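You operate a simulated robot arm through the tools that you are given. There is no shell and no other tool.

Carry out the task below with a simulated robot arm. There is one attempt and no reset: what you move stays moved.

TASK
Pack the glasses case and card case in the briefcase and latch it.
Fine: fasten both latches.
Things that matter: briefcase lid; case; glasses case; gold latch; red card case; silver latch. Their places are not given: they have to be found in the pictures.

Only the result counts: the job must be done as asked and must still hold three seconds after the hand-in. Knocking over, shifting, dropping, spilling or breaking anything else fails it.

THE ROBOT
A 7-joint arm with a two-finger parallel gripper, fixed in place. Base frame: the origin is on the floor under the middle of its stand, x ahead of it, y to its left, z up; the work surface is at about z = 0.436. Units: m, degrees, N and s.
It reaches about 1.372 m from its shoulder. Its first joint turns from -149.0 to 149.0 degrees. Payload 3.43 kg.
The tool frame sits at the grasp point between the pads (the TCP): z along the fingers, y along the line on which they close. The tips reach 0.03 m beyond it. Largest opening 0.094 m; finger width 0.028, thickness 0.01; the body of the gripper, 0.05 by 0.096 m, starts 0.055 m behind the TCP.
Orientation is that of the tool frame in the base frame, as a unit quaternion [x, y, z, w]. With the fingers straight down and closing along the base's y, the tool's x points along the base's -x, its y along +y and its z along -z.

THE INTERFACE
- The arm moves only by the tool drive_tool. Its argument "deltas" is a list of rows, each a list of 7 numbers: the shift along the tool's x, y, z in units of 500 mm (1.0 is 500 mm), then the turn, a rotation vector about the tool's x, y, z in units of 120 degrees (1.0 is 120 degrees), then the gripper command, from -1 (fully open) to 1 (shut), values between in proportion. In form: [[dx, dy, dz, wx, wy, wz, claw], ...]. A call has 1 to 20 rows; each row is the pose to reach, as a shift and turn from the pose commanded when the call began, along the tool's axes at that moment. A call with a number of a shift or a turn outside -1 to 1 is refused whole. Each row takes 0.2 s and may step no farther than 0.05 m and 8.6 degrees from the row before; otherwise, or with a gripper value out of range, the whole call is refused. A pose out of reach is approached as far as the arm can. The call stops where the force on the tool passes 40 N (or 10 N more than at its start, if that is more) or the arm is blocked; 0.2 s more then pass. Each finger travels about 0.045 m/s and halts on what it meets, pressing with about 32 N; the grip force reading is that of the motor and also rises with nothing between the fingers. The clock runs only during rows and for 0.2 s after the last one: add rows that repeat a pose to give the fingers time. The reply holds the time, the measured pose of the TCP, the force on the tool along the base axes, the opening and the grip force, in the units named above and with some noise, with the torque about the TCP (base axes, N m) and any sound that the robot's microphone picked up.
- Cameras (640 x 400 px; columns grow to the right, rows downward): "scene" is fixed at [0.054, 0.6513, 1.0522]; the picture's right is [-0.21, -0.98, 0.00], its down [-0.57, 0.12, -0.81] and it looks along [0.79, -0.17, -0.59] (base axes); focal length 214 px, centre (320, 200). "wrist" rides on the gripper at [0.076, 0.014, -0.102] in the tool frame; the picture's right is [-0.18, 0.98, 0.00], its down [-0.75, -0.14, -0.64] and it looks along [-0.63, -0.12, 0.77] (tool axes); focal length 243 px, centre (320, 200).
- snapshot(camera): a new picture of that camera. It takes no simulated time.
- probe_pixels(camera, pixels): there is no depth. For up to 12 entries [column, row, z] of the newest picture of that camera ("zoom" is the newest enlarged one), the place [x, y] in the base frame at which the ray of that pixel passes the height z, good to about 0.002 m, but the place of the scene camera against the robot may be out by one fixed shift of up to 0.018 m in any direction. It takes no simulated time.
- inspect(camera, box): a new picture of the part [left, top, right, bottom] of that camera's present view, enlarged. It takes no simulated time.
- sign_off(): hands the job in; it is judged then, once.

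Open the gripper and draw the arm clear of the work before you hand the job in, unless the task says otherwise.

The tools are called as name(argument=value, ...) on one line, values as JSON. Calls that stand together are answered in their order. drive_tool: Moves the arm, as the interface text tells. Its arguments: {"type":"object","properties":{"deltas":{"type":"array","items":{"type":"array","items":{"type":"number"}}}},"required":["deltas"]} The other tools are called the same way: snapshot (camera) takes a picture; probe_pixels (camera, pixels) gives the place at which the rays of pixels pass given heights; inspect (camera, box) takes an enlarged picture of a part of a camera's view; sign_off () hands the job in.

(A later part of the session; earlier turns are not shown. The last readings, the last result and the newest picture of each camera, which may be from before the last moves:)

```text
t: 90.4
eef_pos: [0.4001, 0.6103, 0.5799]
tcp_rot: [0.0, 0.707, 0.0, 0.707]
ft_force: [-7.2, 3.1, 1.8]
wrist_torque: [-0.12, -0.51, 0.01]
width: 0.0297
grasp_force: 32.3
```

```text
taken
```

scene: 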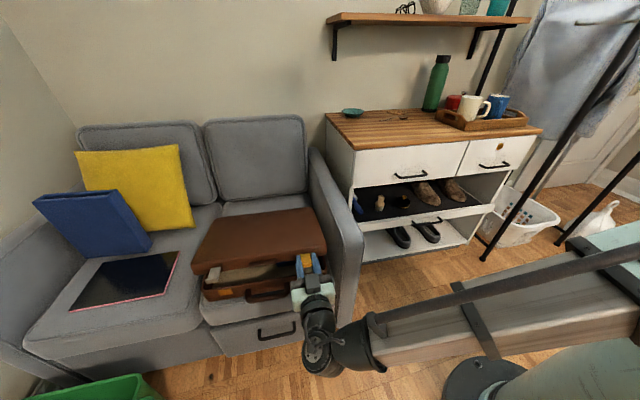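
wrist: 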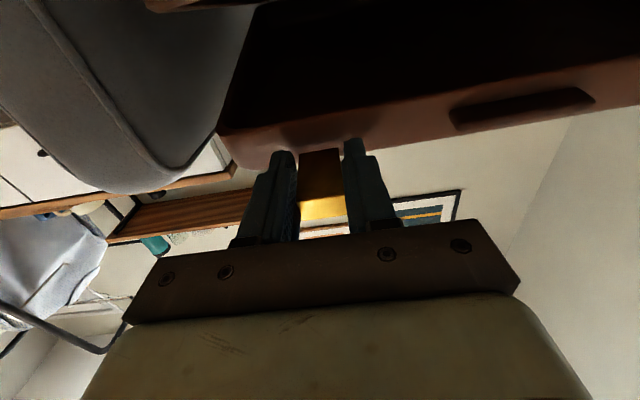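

Lid is at ≈14°. I lower the last part with the tool orientation held, down to about 2°.

drive_tool(deltas=[[0.0358, 0.001, -0.01, 0, 0, 0, 0.9], [0.06, 0.001, -0.015, 0, 0, 0, 0.9], [0.0812, 0.001, -0.019, 0, 0, 0, 0.9], [0.1088, 0.001, -0.0226, 0, 0, 0, 0.9]])

inspect(camera="scene", box=[180, 190, 360, 310])

snapshot(camera="wrist")

```text
t: 91.4
eef_pos: [0.3871, 0.6111, 0.5256]
tcp_rot: [0.001, 0.707, -0.001, 0.707]
ft_force: [0.6, -9.6, 0.2]
wrist_torque: [0.08, -0.88, 0.02]
width: 0.0299
grasp_force: 32.6
```

```text
3.33 times, centred on (270, 250) of scene
```

zoom: 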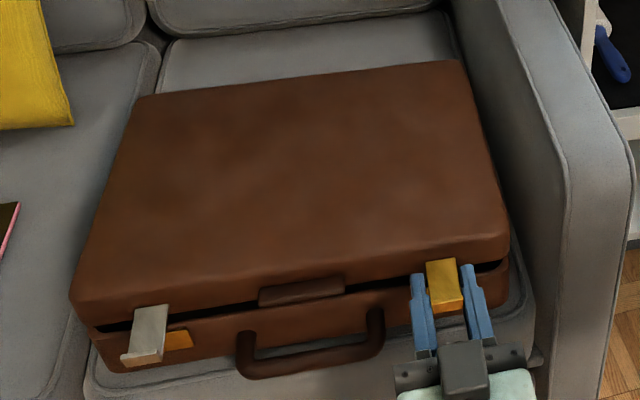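

```text
taken
```

wrist: 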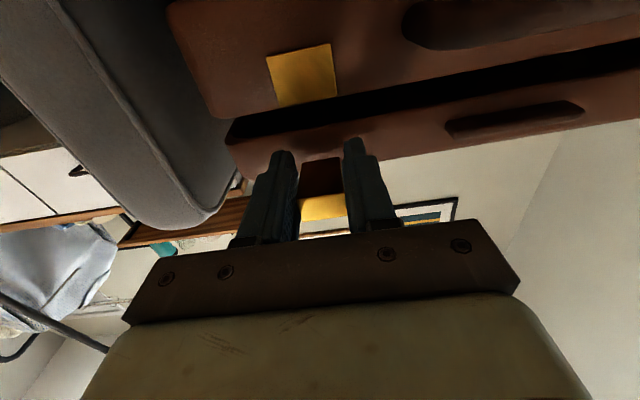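

A gap of about 1 cm remains. I lower 13 mm more in small steps, watching force.

drive_tool(deltas=[[0.01, 0, -0.001, 0, 0, 0, 0.9], [0.02, 0, -0.001, 0, 0, 0, 0.9], [0.028, 0, -0.001, 0, 0, 0, 0.9]])

inspect(camera="scene", box=[180, 190, 360, 310])

```text
t: 92.2
eef_pos: [0.3858, 0.6118, 0.512]
tcp_rot: [0.001, 0.707, 0.0, 0.707]
ft_force: [-8.7, -8.5, 1.3]
wrist_torque: [0.04, -0.94, 0.01]
width: 0.0296
grasp_force: 32.0
```

```text
3.33 times, centred on (270, 250) of scene
```

zoom: 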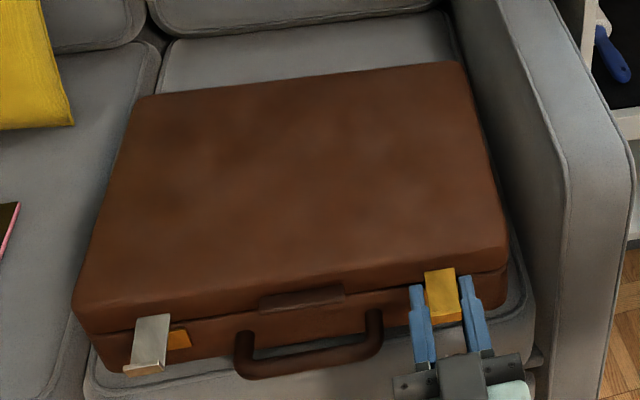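

The lid is down. I open the jaws and back straight out in −x.

drive_tool(deltas=[[0, 0, 0, 0, 0, 0, 0.3], [0, 0, 0, 0, 0, 0, -0.1], [0, 0, 0, 0, 0, 0, -0.1], [0, 0, -0.08, 0, 0, 0, -0.1], [0, 0, -0.16, 0, 0, 0, -0.1]])

inspect(camera="scene", box=[180, 190, 360, 310])

snapshot(camera="wrist")

```text
t: 93.4
eef_pos: [0.3082, 0.612, 0.5111]
tcp_rot: [0.0, 0.707, 0.0, 0.707]
ft_force: [-0.4, -0.8, 0.1]
wrist_torque: [0.01, 0.02, -0.01]
width: 0.0517
grasp_force: 0.1
```

```text
3.33 times, centred on (270, 250) of scene
```

zoom: 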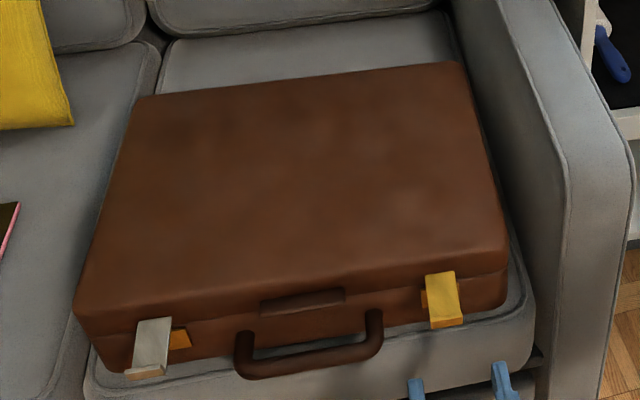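

```text
taken
```

wrist: 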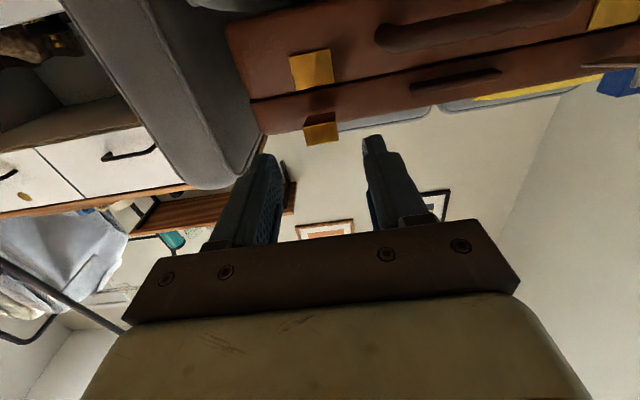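

Lid closed, both hasps out. I move to the 45° viewing pose to measure both hasps and the lid gap.

drive_tool(deltas=[[-0.02, 0.0167, -0.0167, 0, 0.0625, 0, -0.1], [-0.04, 0.0333, -0.0333, 0, 0.125, 0, -0.1], [-0.06, 0.05, -0.05, 0, 0.1875, 0, -0.1], [-0.08, 0.0667, -0.0667, 0, 0.25, 0, -0.1], [-0.1, 0.0833, -0.0833, 0, 0.3125, 0, -0.1], [-0.12, 0.1, -0.1, 0, 0.375, 0, -0.1]])

snapshot(camera="wrist")

inspect(camera="wrist", box=[240, 130, 400, 230])

```text
t: 94.8
eef_pos: [0.2579, 0.6634, 0.5709]
tcp_rot: [0.001, 0.924, 0.0, 0.382]
ft_force: [0.2, -0.6, -0.4]
wrist_torque: [0.01, -0.01, -0.01]
width: 0.0517
grasp_force: 0.0
```

```text
taken
```

wrist: 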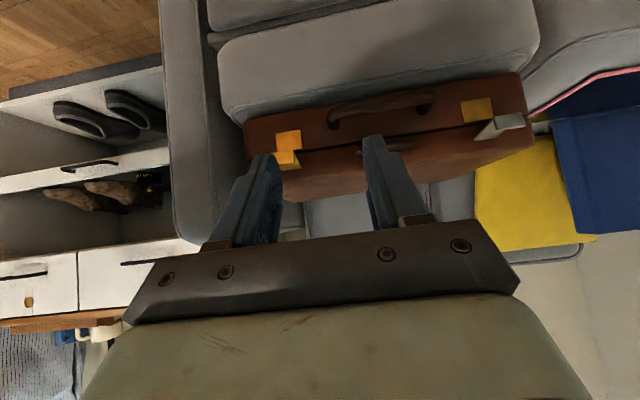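

```text
4.00 times, centred on (320, 180) of wrist
```

zoom: 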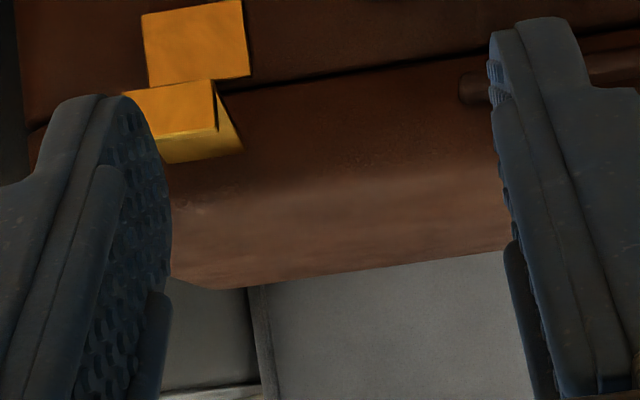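

The left finger hides part of the hasp; I shift −5 cm in y for a clean view.

drive_tool(deltas=[[0, -0.05, 0, 0, 0, 0, -0.1], [0, -0.1, 0, 0, 0, 0, -0.1]])

inspect(camera="wrist", box=[270, 110, 382, 190])

inspect(camera="scene", box=[280, 250, 336, 285])

```text
t: 95.4
eef_pos: [0.2577, 0.6117, 0.5693]
tcp_rot: [0.002, 0.924, 0.0, 0.382]
ft_force: [0.4, 0.4, -0.4]
wrist_torque: [-0.02, -0.04, 0.02]
width: 0.0517
grasp_force: 0.1
```

```text
5.00 times, centred on (326, 150) of wrist
```

zoom: 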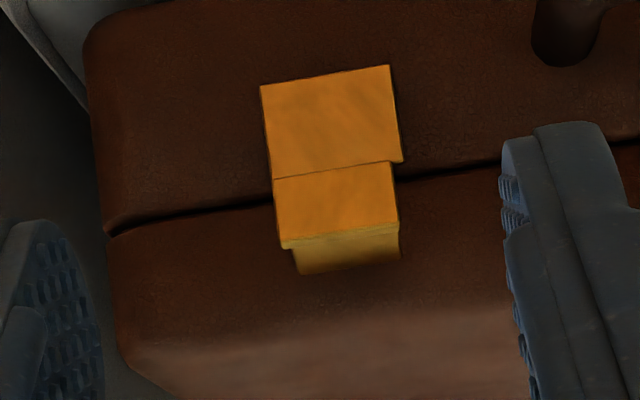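

```text
11.43 times, centred on (308, 268) of scene
```

zoom: 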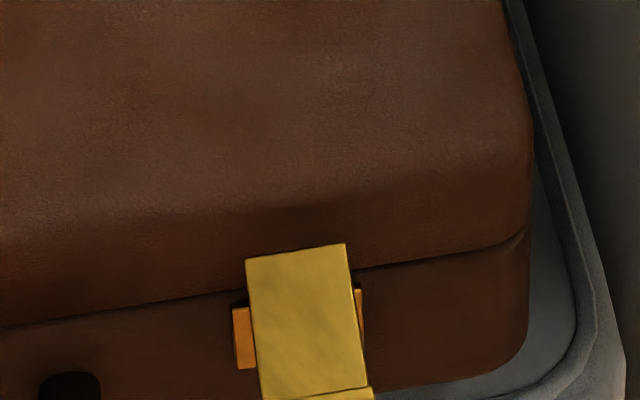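

Gold hasp measured: hinge ≈(0.4345, 0.610, 0.512), about 77° open. I go above it with the tool turned to match (φ≈187°), ready to pinch its lip from above.

drive_tool(deltas=[[-0.0401, -0.0005, 0.0155, 0, 0.0619, 0, -0.1], [-0.0801, -0.001, 0.0311, 0, 0.1238, 0, -0.1], [-0.1202, -0.0015, 0.0466, 0, 0.1857, 0, -0.1], [-0.1602, -0.002, 0.0621, 0, 0.2476, 0, -0.1], [-0.2003, -0.0025, 0.0776, 0, 0.3095, 0, -0.1], [-0.2403, -0.003, 0.0932, 0, 0.3714, 0, -0.1], [-0.2804, -0.0034, 0.1087, 0, 0.4333, 0, -0.1], [-0.2804, -0.0034, 0.1087, 0, 0.4333, 0, -0.1]])

snapshot(camera="wrist")

inspect(camera="wrist", box=[240, 100, 416, 210])

```text
t: 97.2
eef_pos: [0.3947, 0.6142, 0.6331]
tcp_rot: [0.001, 0.998, 0.0, -0.062]
ft_force: [-0.1, -0.7, -0.3]
wrist_torque: [-0.01, -0.01, 0.03]
width: 0.0518
grasp_force: 0.1
```

```text
taken
```

wrist: 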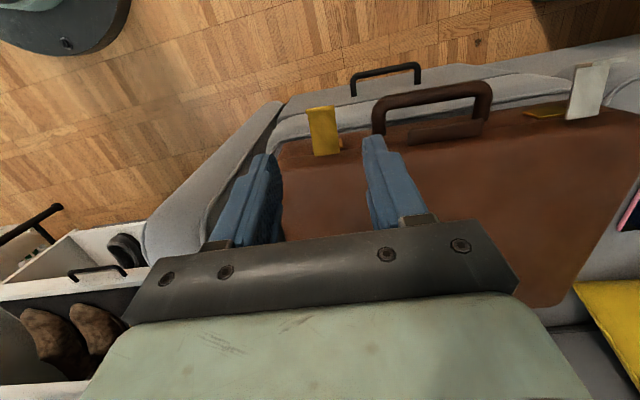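

```text
3.64 times, centred on (328, 155) of wrist
```

zoom: 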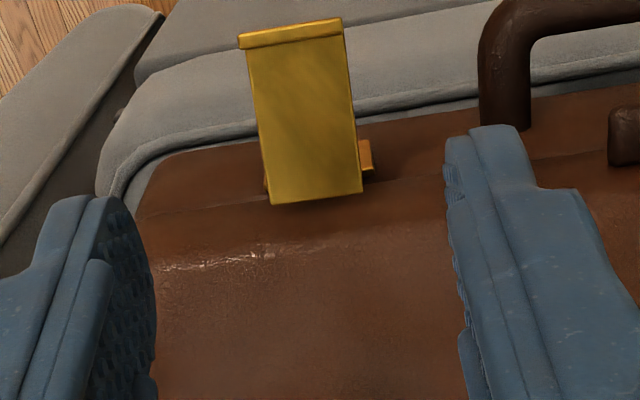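

I probe the hasp's hinge end and lip to confirm its position from this view.

probe_pixels(camera="wrist", pixels=[[327.2, 154.5, 0.512], [320, 109.7, 0.516], [320.5, 113, 0.502], [306, 112, 0.512], [334.6, 106.4, 0.512]])

```text
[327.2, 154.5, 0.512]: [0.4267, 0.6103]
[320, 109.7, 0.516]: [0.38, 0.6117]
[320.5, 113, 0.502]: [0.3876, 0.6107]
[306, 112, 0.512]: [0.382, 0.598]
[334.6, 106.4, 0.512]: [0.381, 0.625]
```

Combining views: hinge (0.4255, 0.515), knee (0.387, 0.504), lip top (0.379, 0.520). I descend to straddle the lip and close on it.

drive_tool(deltas=[[-0.0016, -0.0032, 0.05, 0, 0, 0, -0.1], [-0.0032, -0.0064, 0.1, 0, 0, 0, -0.1], [-0.0048, -0.0064, 0.15, 0, 0, 0, -0.1], [-0.0064, -0.0064, 0.1949, 0, 0, 0, -0.1], [-0.0064, -0.0064, 0.1949, 0, 0, 0, 0.3], [-0.0064, -0.0064, 0.1949, 0, 0, 0, 0.6], [-0.0064, -0.0064, 0.1949, 0, 0, 0, 0.9], [-0.0064, -0.0064, 0.1949, 0, 0, 0, 0.9]])

inspect(camera="wrist", box=[240, 100, 416, 230])

inspect(camera="scene", box=[260, 230, 350, 290])

```text
t: 99.0
eef_pos: [0.3859, 0.6098, 0.5364]
tcp_rot: [0.001, 0.998, 0.0, -0.061]
ft_force: [1.8, 8.6, 0.5]
wrist_torque: [0.27, 0.08, -0.15]
width: 0.0256
grasp_force: 31.6
```

```text
3.08 times, centred on (328, 165) of wrist
```

zoom: 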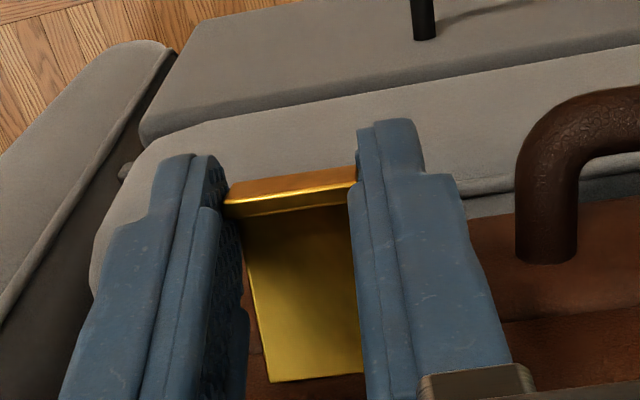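

```text
6.67 times, centred on (305, 260) of scene
```

zoom: 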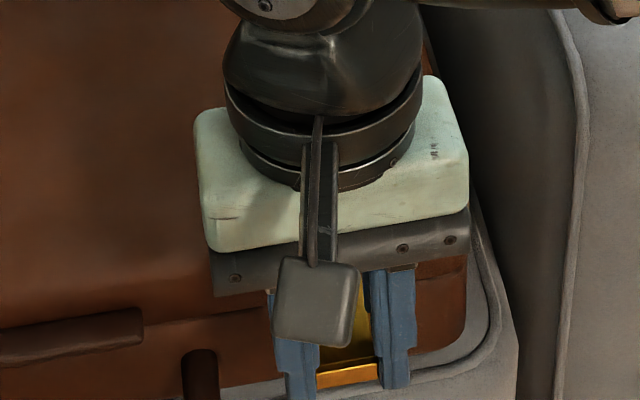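

Lip gripped (0.0256). I rotate the hasp down with the tool, first 40°, about its hinge near (0.4235, 0.5125).

drive_tool(deltas=[[0.0029, 0.002, 0.0072, 0, -0.0417, 0, 0.9], [0.0055, 0.002, 0.0146, 0, -0.0833, 0, 0.9], [0.0071, 0.002, 0.0222, 0, -0.125, 0, 0.9], [0.0082, 0.002, 0.0298, 0, -0.1667, 0, 0.9], [0.0087, 0.002, 0.0375, 0, -0.2083, 0, 0.9], [0.0083, 0.002, 0.0453, 0, -0.25, 0, 0.9], [0.0074, 0.002, 0.0531, 0, -0.2917, 0, 0.9], [0.0058, 0.002, 0.0608, 0, -0.3333, 0, 0.9]])

inspect(camera="wrist", box=[220, 90, 440, 228])

inspect(camera="scene", box=[180, 190, 360, 310])

```text
t: 100.8
eef_pos: [0.3808, 0.6084, 0.506]
tcp_rot: [0.001, 0.959, -0.001, 0.285]
ft_force: [13.8, 4.9, -0.4]
wrist_torque: [0.07, 0.18, -0.15]
width: 0.026
grasp_force: 32.6
```

```text
2.90 times, centred on (330, 159) of wrist
```

zoom: 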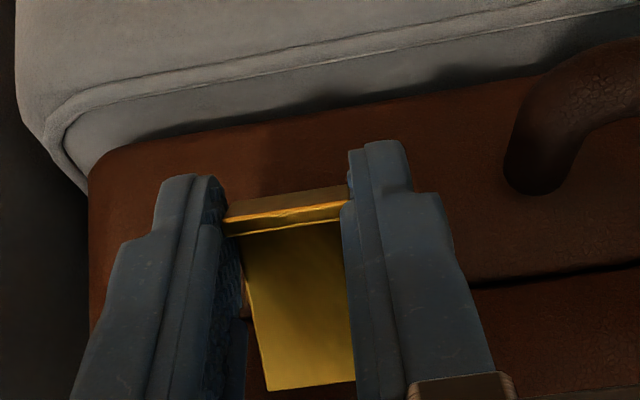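

```text
3.33 times, centred on (270, 250) of scene
```

zoom: 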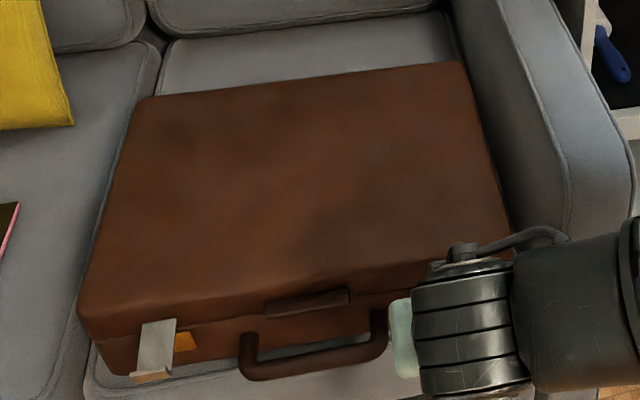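

The hasp is coming down; a 14 N pull says the hinge is ~2 mm further in. I correct and finish the rotation to vertical.

drive_tool(deltas=[[0.0005, -0.001, 0.0088, 0, -0.0417, 0, 0.9], [0.002, -0.001, 0.0166, 0, -0.0833, 0, 0.9], [0.0036, -0.001, 0.0243, 0, -0.125, 0, 0.9], [0.0048, -0.001, 0.0319, 0, -0.1667, 0, 0.9], [0.0051, -0.001, 0.0398, 0, -0.2083, 0, 0.9], [0.0049, -0.001, 0.0476, 0, -0.25, 0, 0.9], [0.0042, -0.001, 0.0538, 0, -0.2833, 0, 0.9]])

inspect(camera="wrist", box=[220, 90, 440, 228])

inspect(camera="scene", box=[270, 245, 350, 295])

```text
t: 102.4
eef_pos: [0.3913, 0.6068, 0.4835]
tcp_rot: [0.001, 0.833, -0.001, 0.554]
ft_force: [13.3, 6.6, 16.2]
wrist_torque: [0.1, -0.12, -0.06]
width: 0.0258
grasp_force: 32.4
```

```text
2.90 times, centred on (330, 159) of wrist
```

zoom: 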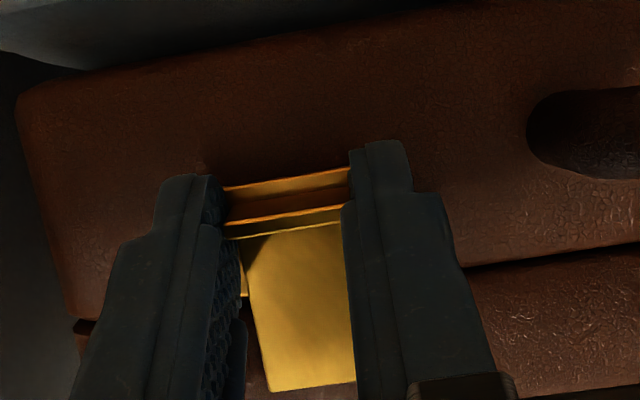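

```text
8.00 times, centred on (310, 270) of scene
```

zoom: 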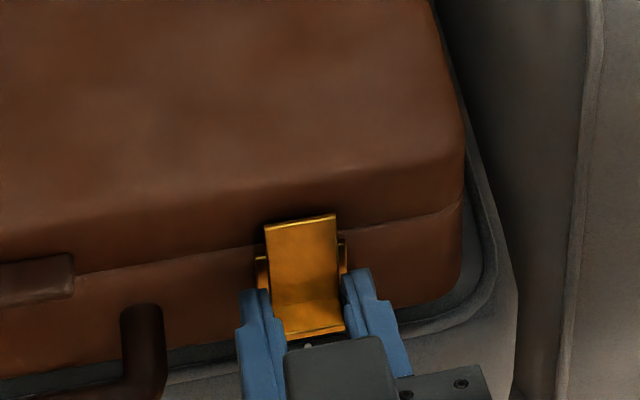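

Nearly vertical. I push it 6 mm inward and up 2 mm to seat it on the keeper, finishing the last 3°.

drive_tool(deltas=[[-0.004, 0, 0.005, 0, -0.0125, 0, 0.9], [-0.0084, 0, 0.0095, 0, -0.025, 0, 0.9], [-0.011, 0, 0.016, 0, -0.025, 0, 0.9]])

inspect(camera="wrist", box=[220, 90, 440, 228])

```text
t: 103.2
eef_pos: [0.4025, 0.6068, 0.4827]
tcp_rot: [0.002, 0.82, -0.002, 0.573]
ft_force: [-11.4, -5.0, -0.5]
wrist_torque: [0.06, -0.33, -0.06]
width: 0.0257
grasp_force: 31.9
```

```text
2.90 times, centred on (330, 159) of wrist
```

zoom: 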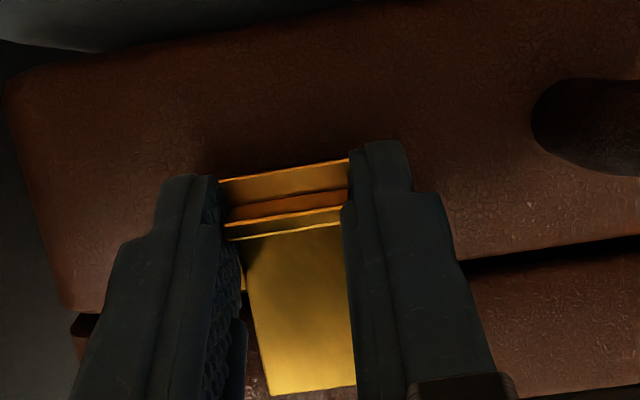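

Now it presses on the keeper with 11 N. I release the hasp, back off and look at how it and the lid sit.

drive_tool(deltas=[[0, 0, 0, 0, 0, 0, 0.3], [0, 0, 0, 0, 0, 0, -0.1], [0, 0, 0, 0, 0, 0, -0.1], [0, 0, -0.05, 0, 0, 0, -0.1], [0, 0, -0.12, 0, 0, 0, -0.1]])

inspect(camera="wrist", box=[220, 90, 440, 228])

inspect(camera="scene", box=[180, 190, 360, 310])

inspect(camera="scene", box=[280, 255, 328, 285])

```text
t: 104.4
eef_pos: [0.3464, 0.607, 0.5064]
tcp_rot: [0.001, 0.819, -0.001, 0.574]
ft_force: [0.9, 0.3, -0.8]
wrist_torque: [0.02, 0.0, -0.01]
width: 0.0517
grasp_force: 0.1
```

```text
2.90 times, centred on (330, 159) of wrist
```

zoom: 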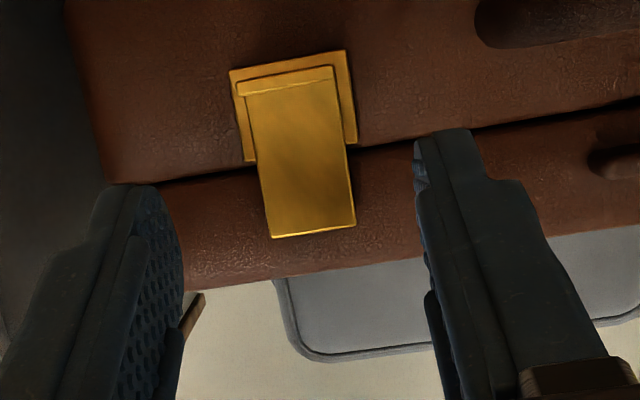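

```text
3.33 times, centred on (270, 250) of scene
```

zoom: 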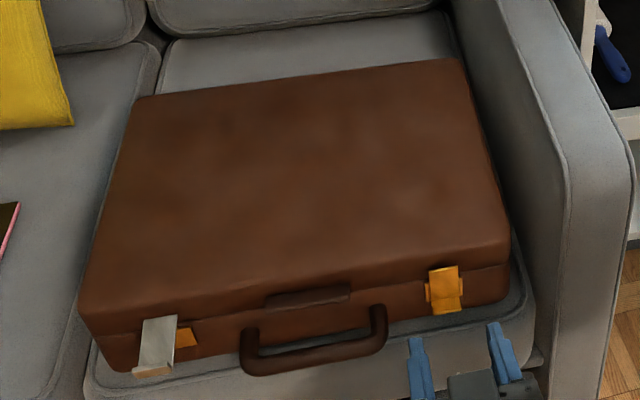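

```text
13.33 times, centred on (304, 270) of scene
```

zoom: 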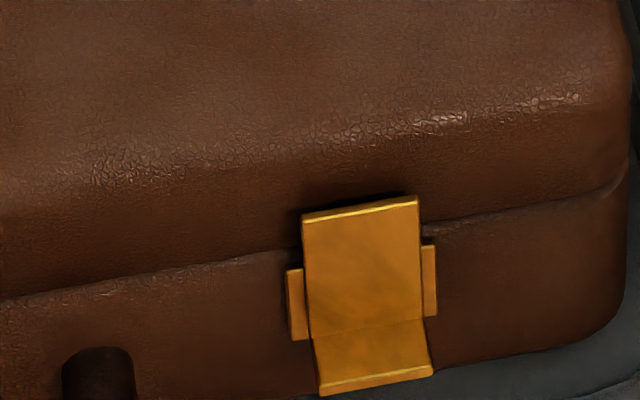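

The gold hasp sits over its keeper as in the original picture. Now I go above the silver hasp (y≈0.84) turning to φ≈187° for viewing and pinching.

drive_tool(deltas=[[-0.0367, 0, -0.0453, 0, 0, 0, -0.1], [-0.0734, 0, -0.0906, 0, 0, 0, -0.1], [-0.0913, 0.0424, -0.0828, 0, 0.0583, 0, -0.1], [-0.1093, 0.0847, -0.075, 0, 0.1167, 0, -0.1], [-0.1272, 0.1271, -0.0672, 0, 0.175, 0, -0.1], [-0.1451, 0.1694, -0.0594, 0, 0.2333, 0, -0.1], [-0.1631, 0.2118, -0.0516, 0, 0.2917, 0, -0.1], [-0.181, 0.2542, -0.0438, 0, 0.35, 0, -0.1], [-0.1989, 0.2965, -0.036, 0, 0.4083, 0, -0.1], [-0.2168, 0.3389, -0.0282, 0, 0.4667, 0, -0.1], [-0.2348, 0.3812, -0.0204, 0, 0.525, 0, -0.1], [-0.2527, 0.4236, -0.0126, 0, 0.5833, 0, -0.1], [-0.2706, 0.466, -0.0048, 0, 0.6417, 0, -0.1], [-0.2706, 0.466, -0.0048, 0, 0.6417, 0, -0.1]])

snapshot(camera="wrist")

inspect(camera="wrist", box=[240, 80, 416, 190])

```text
t: 107.4
eef_pos: [0.3902, 0.8409, 0.6306]
tcp_rot: [0.001, 0.998, 0.0, -0.062]
ft_force: [-0.2, -0.9, 0.6]
wrist_torque: [-0.02, 0.01, 0.01]
width: 0.0517
grasp_force: 0.1
```

```text
taken
```

wrist: 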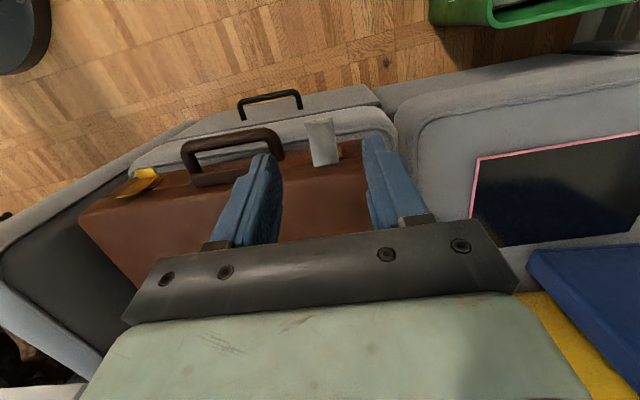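

```text
3.64 times, centred on (328, 135) of wrist
```

zoom: 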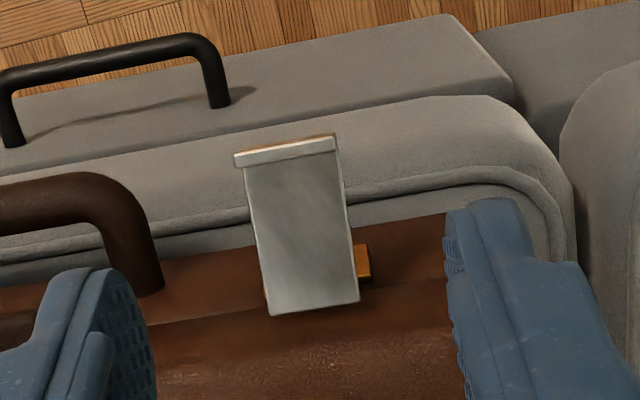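

I probe the silver hasp's points at the heights found for the gold one.

probe_pixels(camera="wrist", pixels=[[326.6, 164.7, 0.515], [318.4, 121.3, 0.52], [319.8, 124.8, 0.504], [304.4, 122, 0.512], [333.6, 117, 0.512]])

inspect(camera="scene", box=[190, 265, 270, 315])

```text
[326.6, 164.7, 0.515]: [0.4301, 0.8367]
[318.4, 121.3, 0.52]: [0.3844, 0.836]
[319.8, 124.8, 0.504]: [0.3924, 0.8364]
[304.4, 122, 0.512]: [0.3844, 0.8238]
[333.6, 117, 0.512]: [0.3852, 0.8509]
```

```text
8.00 times, centred on (230, 290) of scene
```

zoom: 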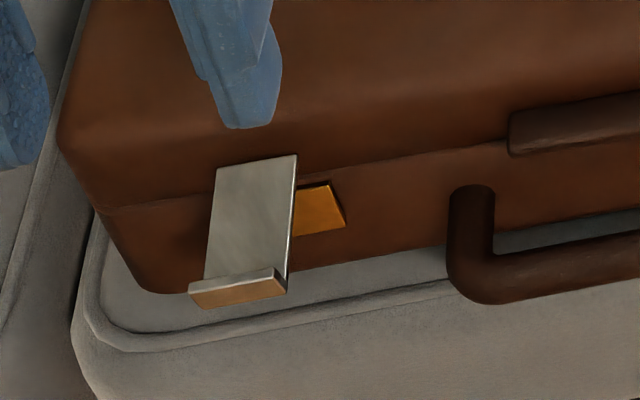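

Silver hasp: hinge (0.430, 0.8367, 0.515), knee (0.392, 0.504). I descend, straddle its lip and close.

drive_tool(deltas=[[-0.0062, -0.0045, 0.0467, 0, 0, 0, -0.1], [-0.0123, -0.009, 0.0934, 0, 0, 0, -0.1], [-0.0185, -0.009, 0.14, 0, 0, 0, -0.1], [-0.0246, -0.009, 0.1868, 0, 0, 0, -0.1], [-0.0246, -0.009, 0.1868, 0, 0, 0, 0.3], [-0.0246, -0.009, 0.1868, 0, 0, 0, 0.6], [-0.0246, -0.009, 0.1868, 0, 0, 0, 0.9], [-0.0246, -0.009, 0.1868, 0, 0, 0, 0.9]])

inspect(camera="wrist", box=[240, 100, 416, 230])

```text
t: 109.2
eef_pos: [0.3901, 0.8359, 0.5402]
tcp_rot: [0.001, 0.998, 0.0, -0.061]
ft_force: [-2.7, 7.2, 1.9]
wrist_torque: [0.52, -0.13, 0.2]
width: 0.0255
grasp_force: 32.0
```

```text
3.08 times, centred on (328, 165) of wrist
```

zoom: 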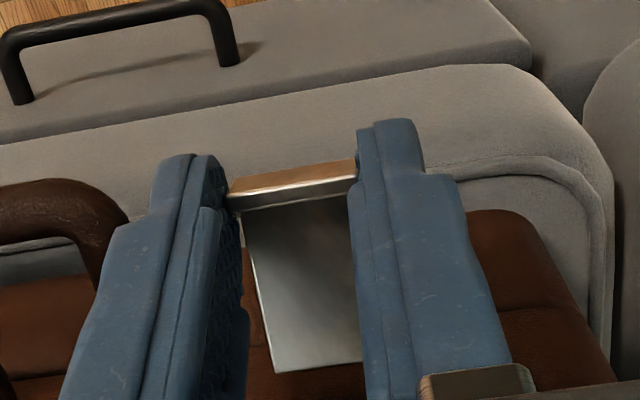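

Gripped. I rotate the silver hasp down 40° with a slightly adjusted hinge estimate.

drive_tool(deltas=[[0.0026, 0.001, 0.0084, 0, -0.0417, 0, 0.9], [0.0046, 0.002, 0.0169, 0, -0.0833, 0, 0.9], [0.0057, 0.002, 0.0255, 0, -0.125, 0, 0.9], [0.0065, 0.002, 0.0342, 0, -0.1667, 0, 0.9], [0.006, 0.002, 0.043, 0, -0.2083, 0, 0.9], [0.005, 0.002, 0.0516, 0, -0.25, 0, 0.9], [0.0031, 0.002, 0.0602, 0, -0.2917, 0, 0.9], [0.0008, 0.002, 0.0686, 0, -0.3333, 0, 0.9]])

inspect(camera="wrist", box=[220, 90, 440, 228])

```text
t: 111.0
eef_pos: [0.3861, 0.8366, 0.5027]
tcp_rot: [0.001, 0.959, -0.001, 0.284]
ft_force: [4.8, -18.3, 15.1]
wrist_torque: [-0.38, -0.64, -0.13]
width: 0.026
grasp_force: 32.0
```

```text
2.90 times, centred on (330, 159) of wrist
```

zoom: 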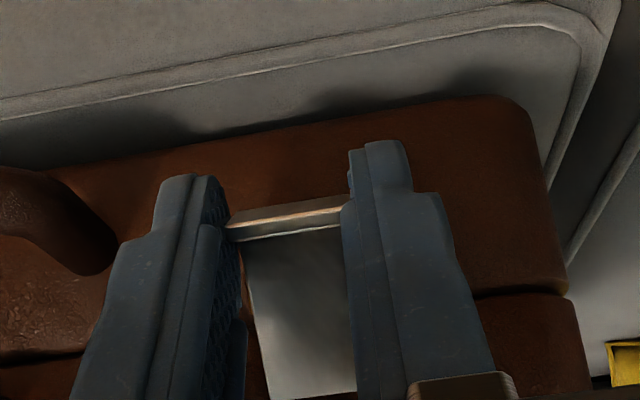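

Forces show I'm pressing slightly low and off in y. I correct (+3 mm z, −1.5 mm y) and finish the rotation to vertical.

drive_tool(deltas=[[0.0009, -0.003, 0.0058, 0, -0.0417, 0, 0.9], [0.0012, -0.003, 0.0118, 0, -0.0833, 0, 0.9], [0.0024, -0.003, 0.0206, 0, -0.125, 0, 0.9], [0.003, -0.003, 0.0293, 0, -0.1667, 0, 0.9], [0.0026, -0.003, 0.0378, 0, -0.2083, 0, 0.9], [0.0017, -0.003, 0.0466, 0, -0.25, 0, 0.9], [0.0002, -0.003, 0.0535, 0, -0.2833, 0, 0.9], [-0.0049, -0.003, 0.0568, 0, -0.3083, 0, 0.9]])

inspect(camera="wrist", box=[220, 90, 440, 228])

inspect(camera="scene", box=[190, 265, 270, 315])

```text
t: 112.8
eef_pos: [0.4044, 0.8376, 0.4782]
tcp_rot: [0.001, 0.82, -0.001, 0.572]
ft_force: [-8.9, 1.0, 0.0]
wrist_torque: [0.14, 0.89, -0.22]
width: 0.0255
grasp_force: 32.2
```

```text
2.90 times, centred on (330, 159) of wrist
```

zoom: 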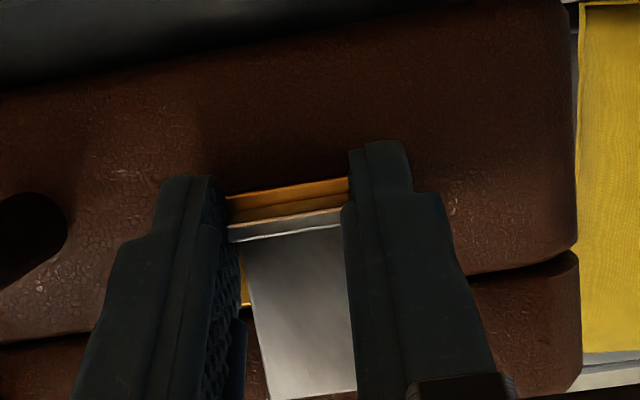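

```text
8.00 times, centred on (230, 290) of scene
```

zoom: 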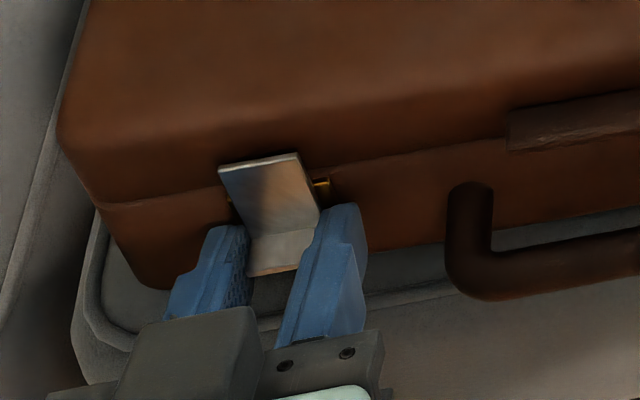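

The silver hasp is on its keeper, pressed with 9 N. I release it and back off to look.

drive_tool(deltas=[[0, 0, 0.006, 0, 0, 0, 0.9], [0, 0, 0.006, 0, 0, 0, 0.3], [0, 0, 0.006, 0, 0, 0, -0.1], [0, 0, 0, 0, 0, 0, -0.1], [0, 0, -0.05, 0, 0, 0, -0.1], [0, 0, -0.12, 0, 0, 0, -0.1]])

inspect(camera="wrist", box=[220, 90, 440, 228])

inspect(camera="scene", box=[180, 190, 360, 310])

inspect(camera="scene", box=[205, 270, 253, 300])

```text
t: 114.2
eef_pos: [0.3475, 0.8361, 0.5016]
tcp_rot: [-0.001, 0.82, 0.001, 0.573]
ft_force: [0.1, 0.6, -0.4]
wrist_torque: [-0.03, 0.0, -0.03]
width: 0.0514
grasp_force: 0.0
```

```text
2.90 times, centred on (330, 159) of wrist
```

zoom: 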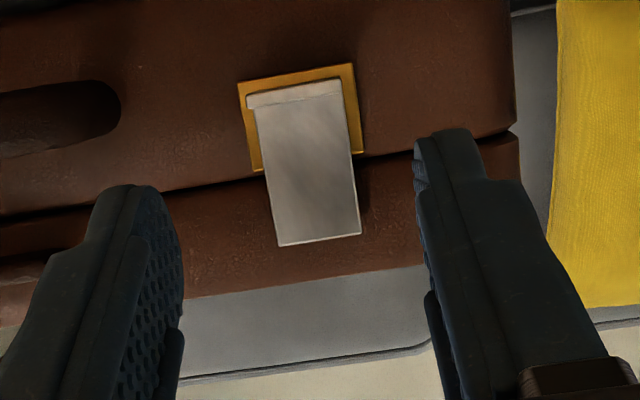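

```text
3.33 times, centred on (270, 250) of scene
```

zoom: 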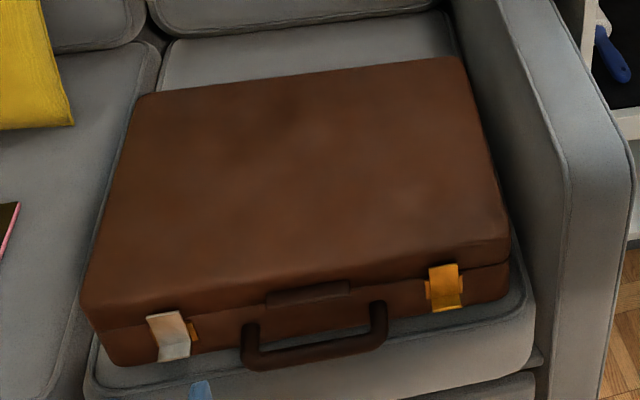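

```text
13.33 times, centred on (229, 285) of scene
```

zoom: 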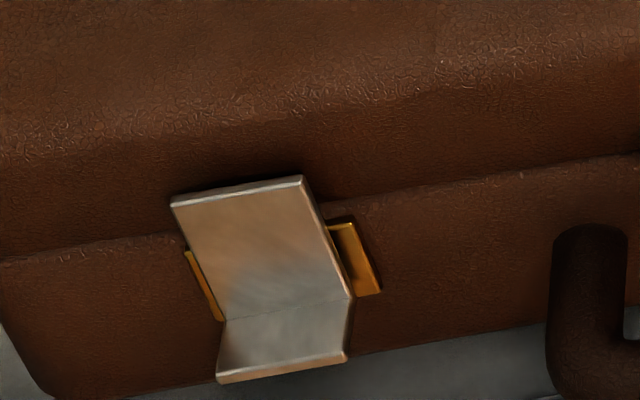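

Both hasps look exactly as in the original closed picture. To make sure they're fully fastened I close the fingers and press the silver lip inward, approaching first.

drive_tool(deltas=[[0, 0, 0, 0, 0, 0, 0.5], [0, 0, 0, 0, 0, 0, 1], [0.0116, 0, 0.0282, 0, 0, 0, 1], [0.0233, 0, 0.0564, 0, 0, 0, 1], [0.0233, 0, 0.0564, 0, 0, 0, 1]])

inspect(camera="wrist", box=[220, 90, 440, 228])

```text
t: 115.4
eef_pos: [0.3717, 0.8351, 0.4806]
tcp_rot: [0.001, 0.819, -0.001, 0.574]
ft_force: [-0.6, -0.7, 0.5]
wrist_torque: [0.0, 0.04, -0.01]
width: 0.0001
grasp_force: 32.4
```

```text
2.90 times, centred on (330, 159) of wrist
```

zoom: 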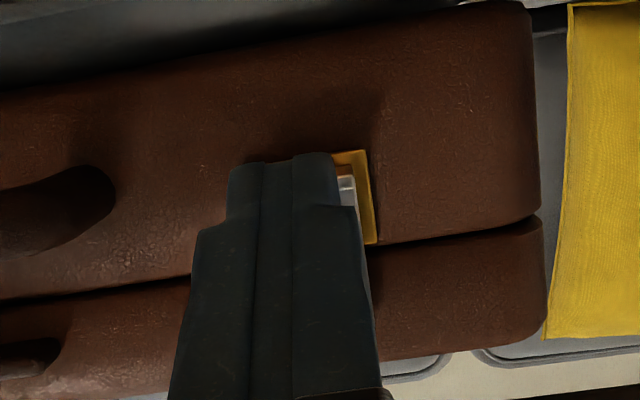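

The closed fingertips are in front of the silver hasp. I advance in 2 mm steps in x, watching the force.

drive_tool(deltas=[[-0.0027, 0, 0.0075, 0, 0, 0, 1], [-0.0055, 0, 0.015, 0, 0, 0, 1], [-0.0082, 0, 0.0226, 0, 0, 0, 1], [-0.0096, 0, 0.0263, 0, 0, 0, 1]])

```text
t: 116.4
eef_pos: [0.3834, 0.8352, 0.4824]
tcp_rot: [0.0, 0.819, 0.0, 0.574]
ft_force: [0.2, -0.1, 0.1]
wrist_torque: [-0.02, -0.01, -0.03]
width: 0.0
grasp_force: 31.6
```

drive_tool(deltas=[[-0.0014, 0, 0.0038, 0, 0, 0, 1], [-0.0027, 0, 0.0075, 0, 0, 0, 1], [-0.0041, 0, 0.0113, 0, 0, 0, 1]])

```text
t: 117.2
eef_pos: [0.3888, 0.8359, 0.4804]
tcp_rot: [0.0, 0.819, -0.001, 0.574]
ft_force: [-0.4, -1.0, -0.3]
wrist_torque: [0.02, 0.0, 0.02]
width: 0.0001
grasp_force: 32.4
```

Still no contact at x≈0.389. I continue 2 mm at a time.

drive_tool(deltas=[[-0.0014, 0, 0.0038, 0, 0, 0, 1], [-0.0027, 0, 0.0075, 0, 0, 0, 1], [-0.0041, 0, 0.0113, 0, 0, 0, 1]])

inspect(camera="wrist", box=[220, 90, 440, 228])

```text
t: 118.0
eef_pos: [0.3955, 0.8375, 0.48]
tcp_rot: [0.0, 0.819, 0.0, 0.573]
ft_force: [-16.3, 2.9, 3.4]
wrist_torque: [0.07, 0.0, -0.04]
width: 0.0001
grasp_force: 31.9
```

```text
2.90 times, centred on (330, 159) of wrist
```

zoom: 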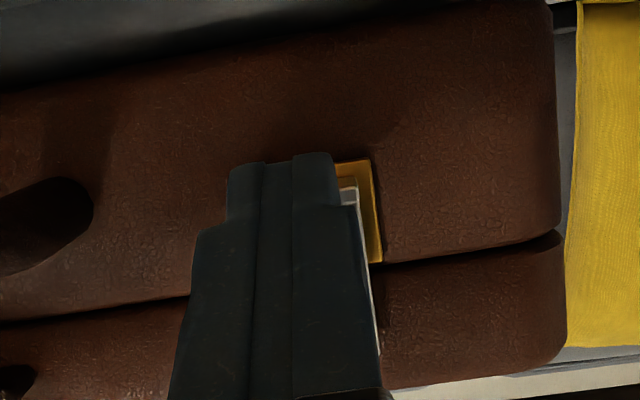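

Pressing with 16 N and the case holds. One more 2 mm push to be sure it's seated.

drive_tool(deltas=[[-0.0014, 0, 0.0038, 0, 0, 0, 1], [-0.0014, 0, 0.0038, 0, 0, 0, 1]])

```text
t: 118.6
eef_pos: [0.3976, 0.8359, 0.4802]
tcp_rot: [0.0, 0.819, 0.0, 0.574]
ft_force: [-14.1, 7.3, 2.5]
wrist_torque: [0.04, -0.03, 0.16]
width: 0.0
grasp_force: 32.0
```

The silver hasp is fully pressed. I back out, move to the gold latch (y≈0.6075) and come in front of it with closed fingers.

drive_tool(deltas=[[0.0077, 0, -0.08, 0, 0, 0, 1], [0.0155, 0, -0.1595, 0, 0, 0, 1], [0.0155, -0.08, -0.1595, 0, 0, 0, 1], [0.0155, -0.16, -0.1595, 0, 0, 0, 1], [0.0155, -0.24, -0.1595, 0, 0, 0, 1], [0.0155, -0.32, -0.1595, 0, 0, 0, 1], [0.0155, -0.4, -0.1595, 0, 0, 0, 1], [0.0155, -0.457, -0.1595, 0, 0, 0, 1], [0.0146, -0.457, -0.1, 0, 0, 0, 1], [0.0136, -0.457, -0.0431, 0, 0, 0, 1]])

inspect(camera="wrist", box=[220, 90, 440, 228])

inspect(camera="scene", box=[180, 190, 360, 310])

```text
t: 120.8
eef_pos: [0.3713, 0.6064, 0.4833]
tcp_rot: [0.002, 0.819, -0.002, 0.573]
ft_force: [-0.3, -0.5, -0.2]
wrist_torque: [0.02, 0.01, -0.03]
width: 0.0001
grasp_force: 31.9
```

```text
2.90 times, centred on (330, 159) of wrist
```

zoom: 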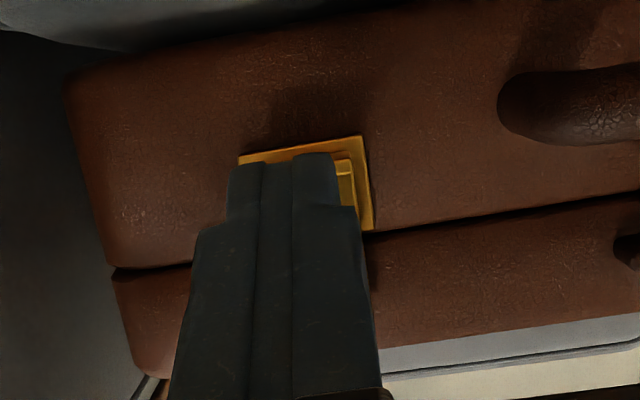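

```text
3.33 times, centred on (270, 250) of scene
```

zoom: 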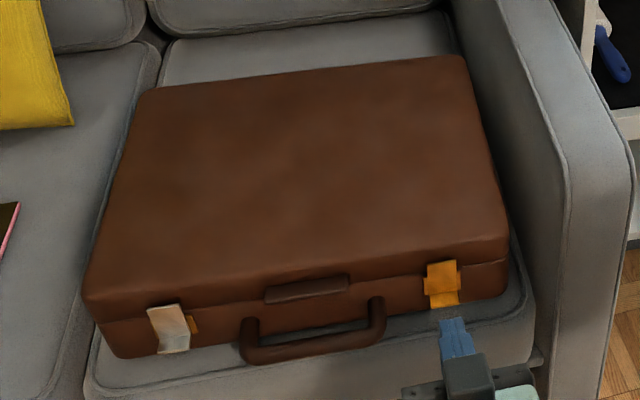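

Aligned with the gold hasp. I advance and press it in.

drive_tool(deltas=[[-0.0034, 0, 0.0094, 0, 0, 0, 1], [-0.0068, 0, 0.0188, 0, 0, 0, 1], [-0.0082, 0, 0.0226, 0, 0, 0, 1], [-0.0096, 0, 0.0263, 0, 0, 0, 1], [-0.0109, 0, 0.0301, 0, 0, 0, 1]])

```text
t: 122.0
eef_pos: [0.3914, 0.6064, 0.4815]
tcp_rot: [0.0, 0.819, -0.001, 0.574]
ft_force: [0.8, -0.3, 0.7]
wrist_torque: [0.0, -0.03, -0.02]
width: 0.0
grasp_force: 31.9
```

drive_tool(deltas=[[-0.0014, 0, 0.0038, 0, 0, 0, 1], [-0.0027, 0, 0.0075, 0, 0, 0, 1], [-0.0041, 0, 0.0113, 0, 0, 0, 1]])

```text
t: 122.8
eef_pos: [0.3958, 0.607, 0.4837]
tcp_rot: [0.001, 0.818, -0.001, 0.575]
ft_force: [-15.5, -1.8, 2.8]
wrist_torque: [-0.09, 0.07, -0.12]
width: 0.0
grasp_force: 32.5
```

Gold is pressed with 15.5 N. I back out and return to the very first viewing pose (45° tilt at ~(0.24, 0.66, 0.516)) to compare with the original closed picture.

drive_tool(deltas=[[0.018, 0, -0.0786, 0, 0, 0, 1], [0.0359, 0, -0.1572, 0, 0, 0, 1], [0.0382, 0.0273, -0.1965, 0, 0.0521, 0, 0.5], [0.0405, 0.0546, -0.2358, 0, 0.1042, 0, 0], [0.0427, 0.0819, -0.275, 0, 0.1563, 0, -0.5], [0.045, 0.1092, -0.3143, 0, 0.2083, 0, -1], [0.045, 0.1092, -0.3143, 0, 0.2083, 0, -1], [0.045, 0.1092, -0.3143, 0, 0.2083, 0, -1], [0.045, 0.1092, -0.3143, 0, 0.2083, 0, -1]])

snapshot(camera="wrist")

inspect(camera="wrist", box=[250, 130, 410, 230])

inspect(camera="wrist", box=[440, 120, 536, 180])

```text
t: 124.8
eef_pos: [0.2416, 0.661, 0.5162]
tcp_rot: [0.002, 0.924, -0.001, 0.382]
ft_force: [0.1, -0.3, -0.1]
wrist_torque: [0.05, 0.0, -0.02]
width: 0.0942
grasp_force: 0.1
```

```text
taken
```

wrist: 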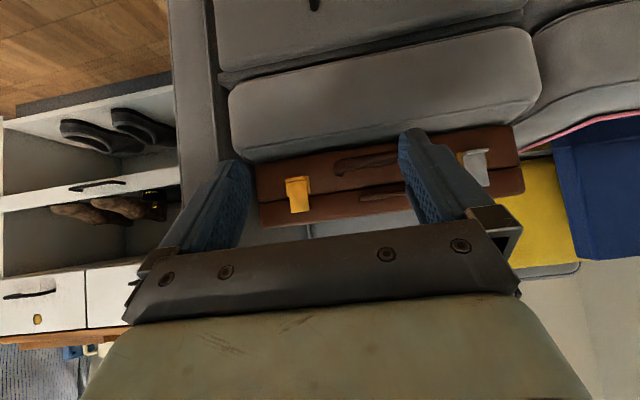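

```text
4.00 times, centred on (330, 180) of wrist
```

zoom: 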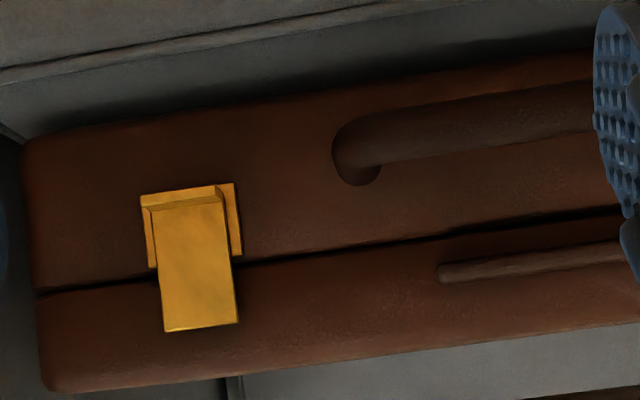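

```text
6.67 times, centred on (488, 150) of wrist
```

zoom: 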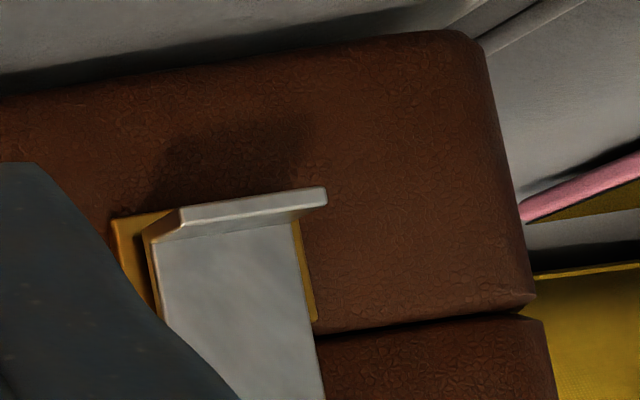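

The view matches the original almost exactly. I take the same close-up of the gold latch as at the start for a direct comparison, plus the scene.

inspect(camera="wrist", box=[264, 160, 344, 210])

inspect(camera="scene", box=[180, 190, 360, 310])

snapshot(camera="scene")

```text
8.00 times, centred on (304, 185) of wrist
```

zoom: 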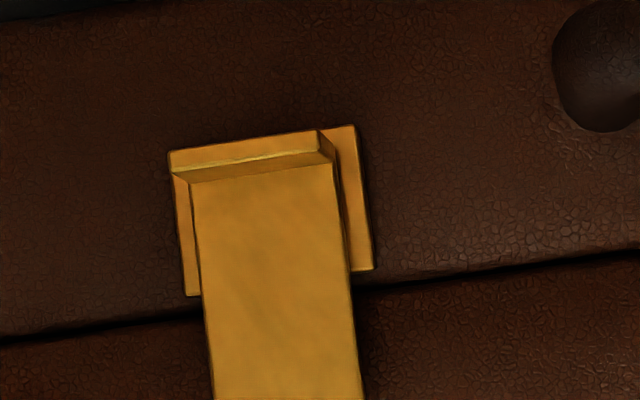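

```text
3.33 times, centred on (270, 250) of scene
```

zoom: 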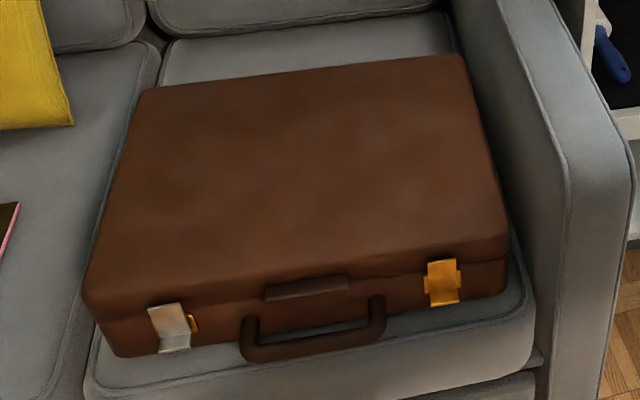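

```text
taken
```

scene: 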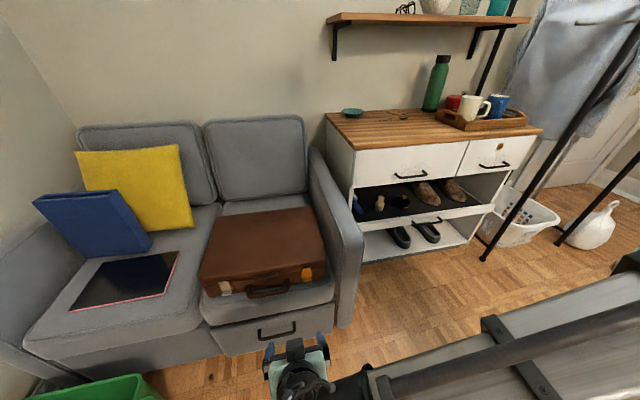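

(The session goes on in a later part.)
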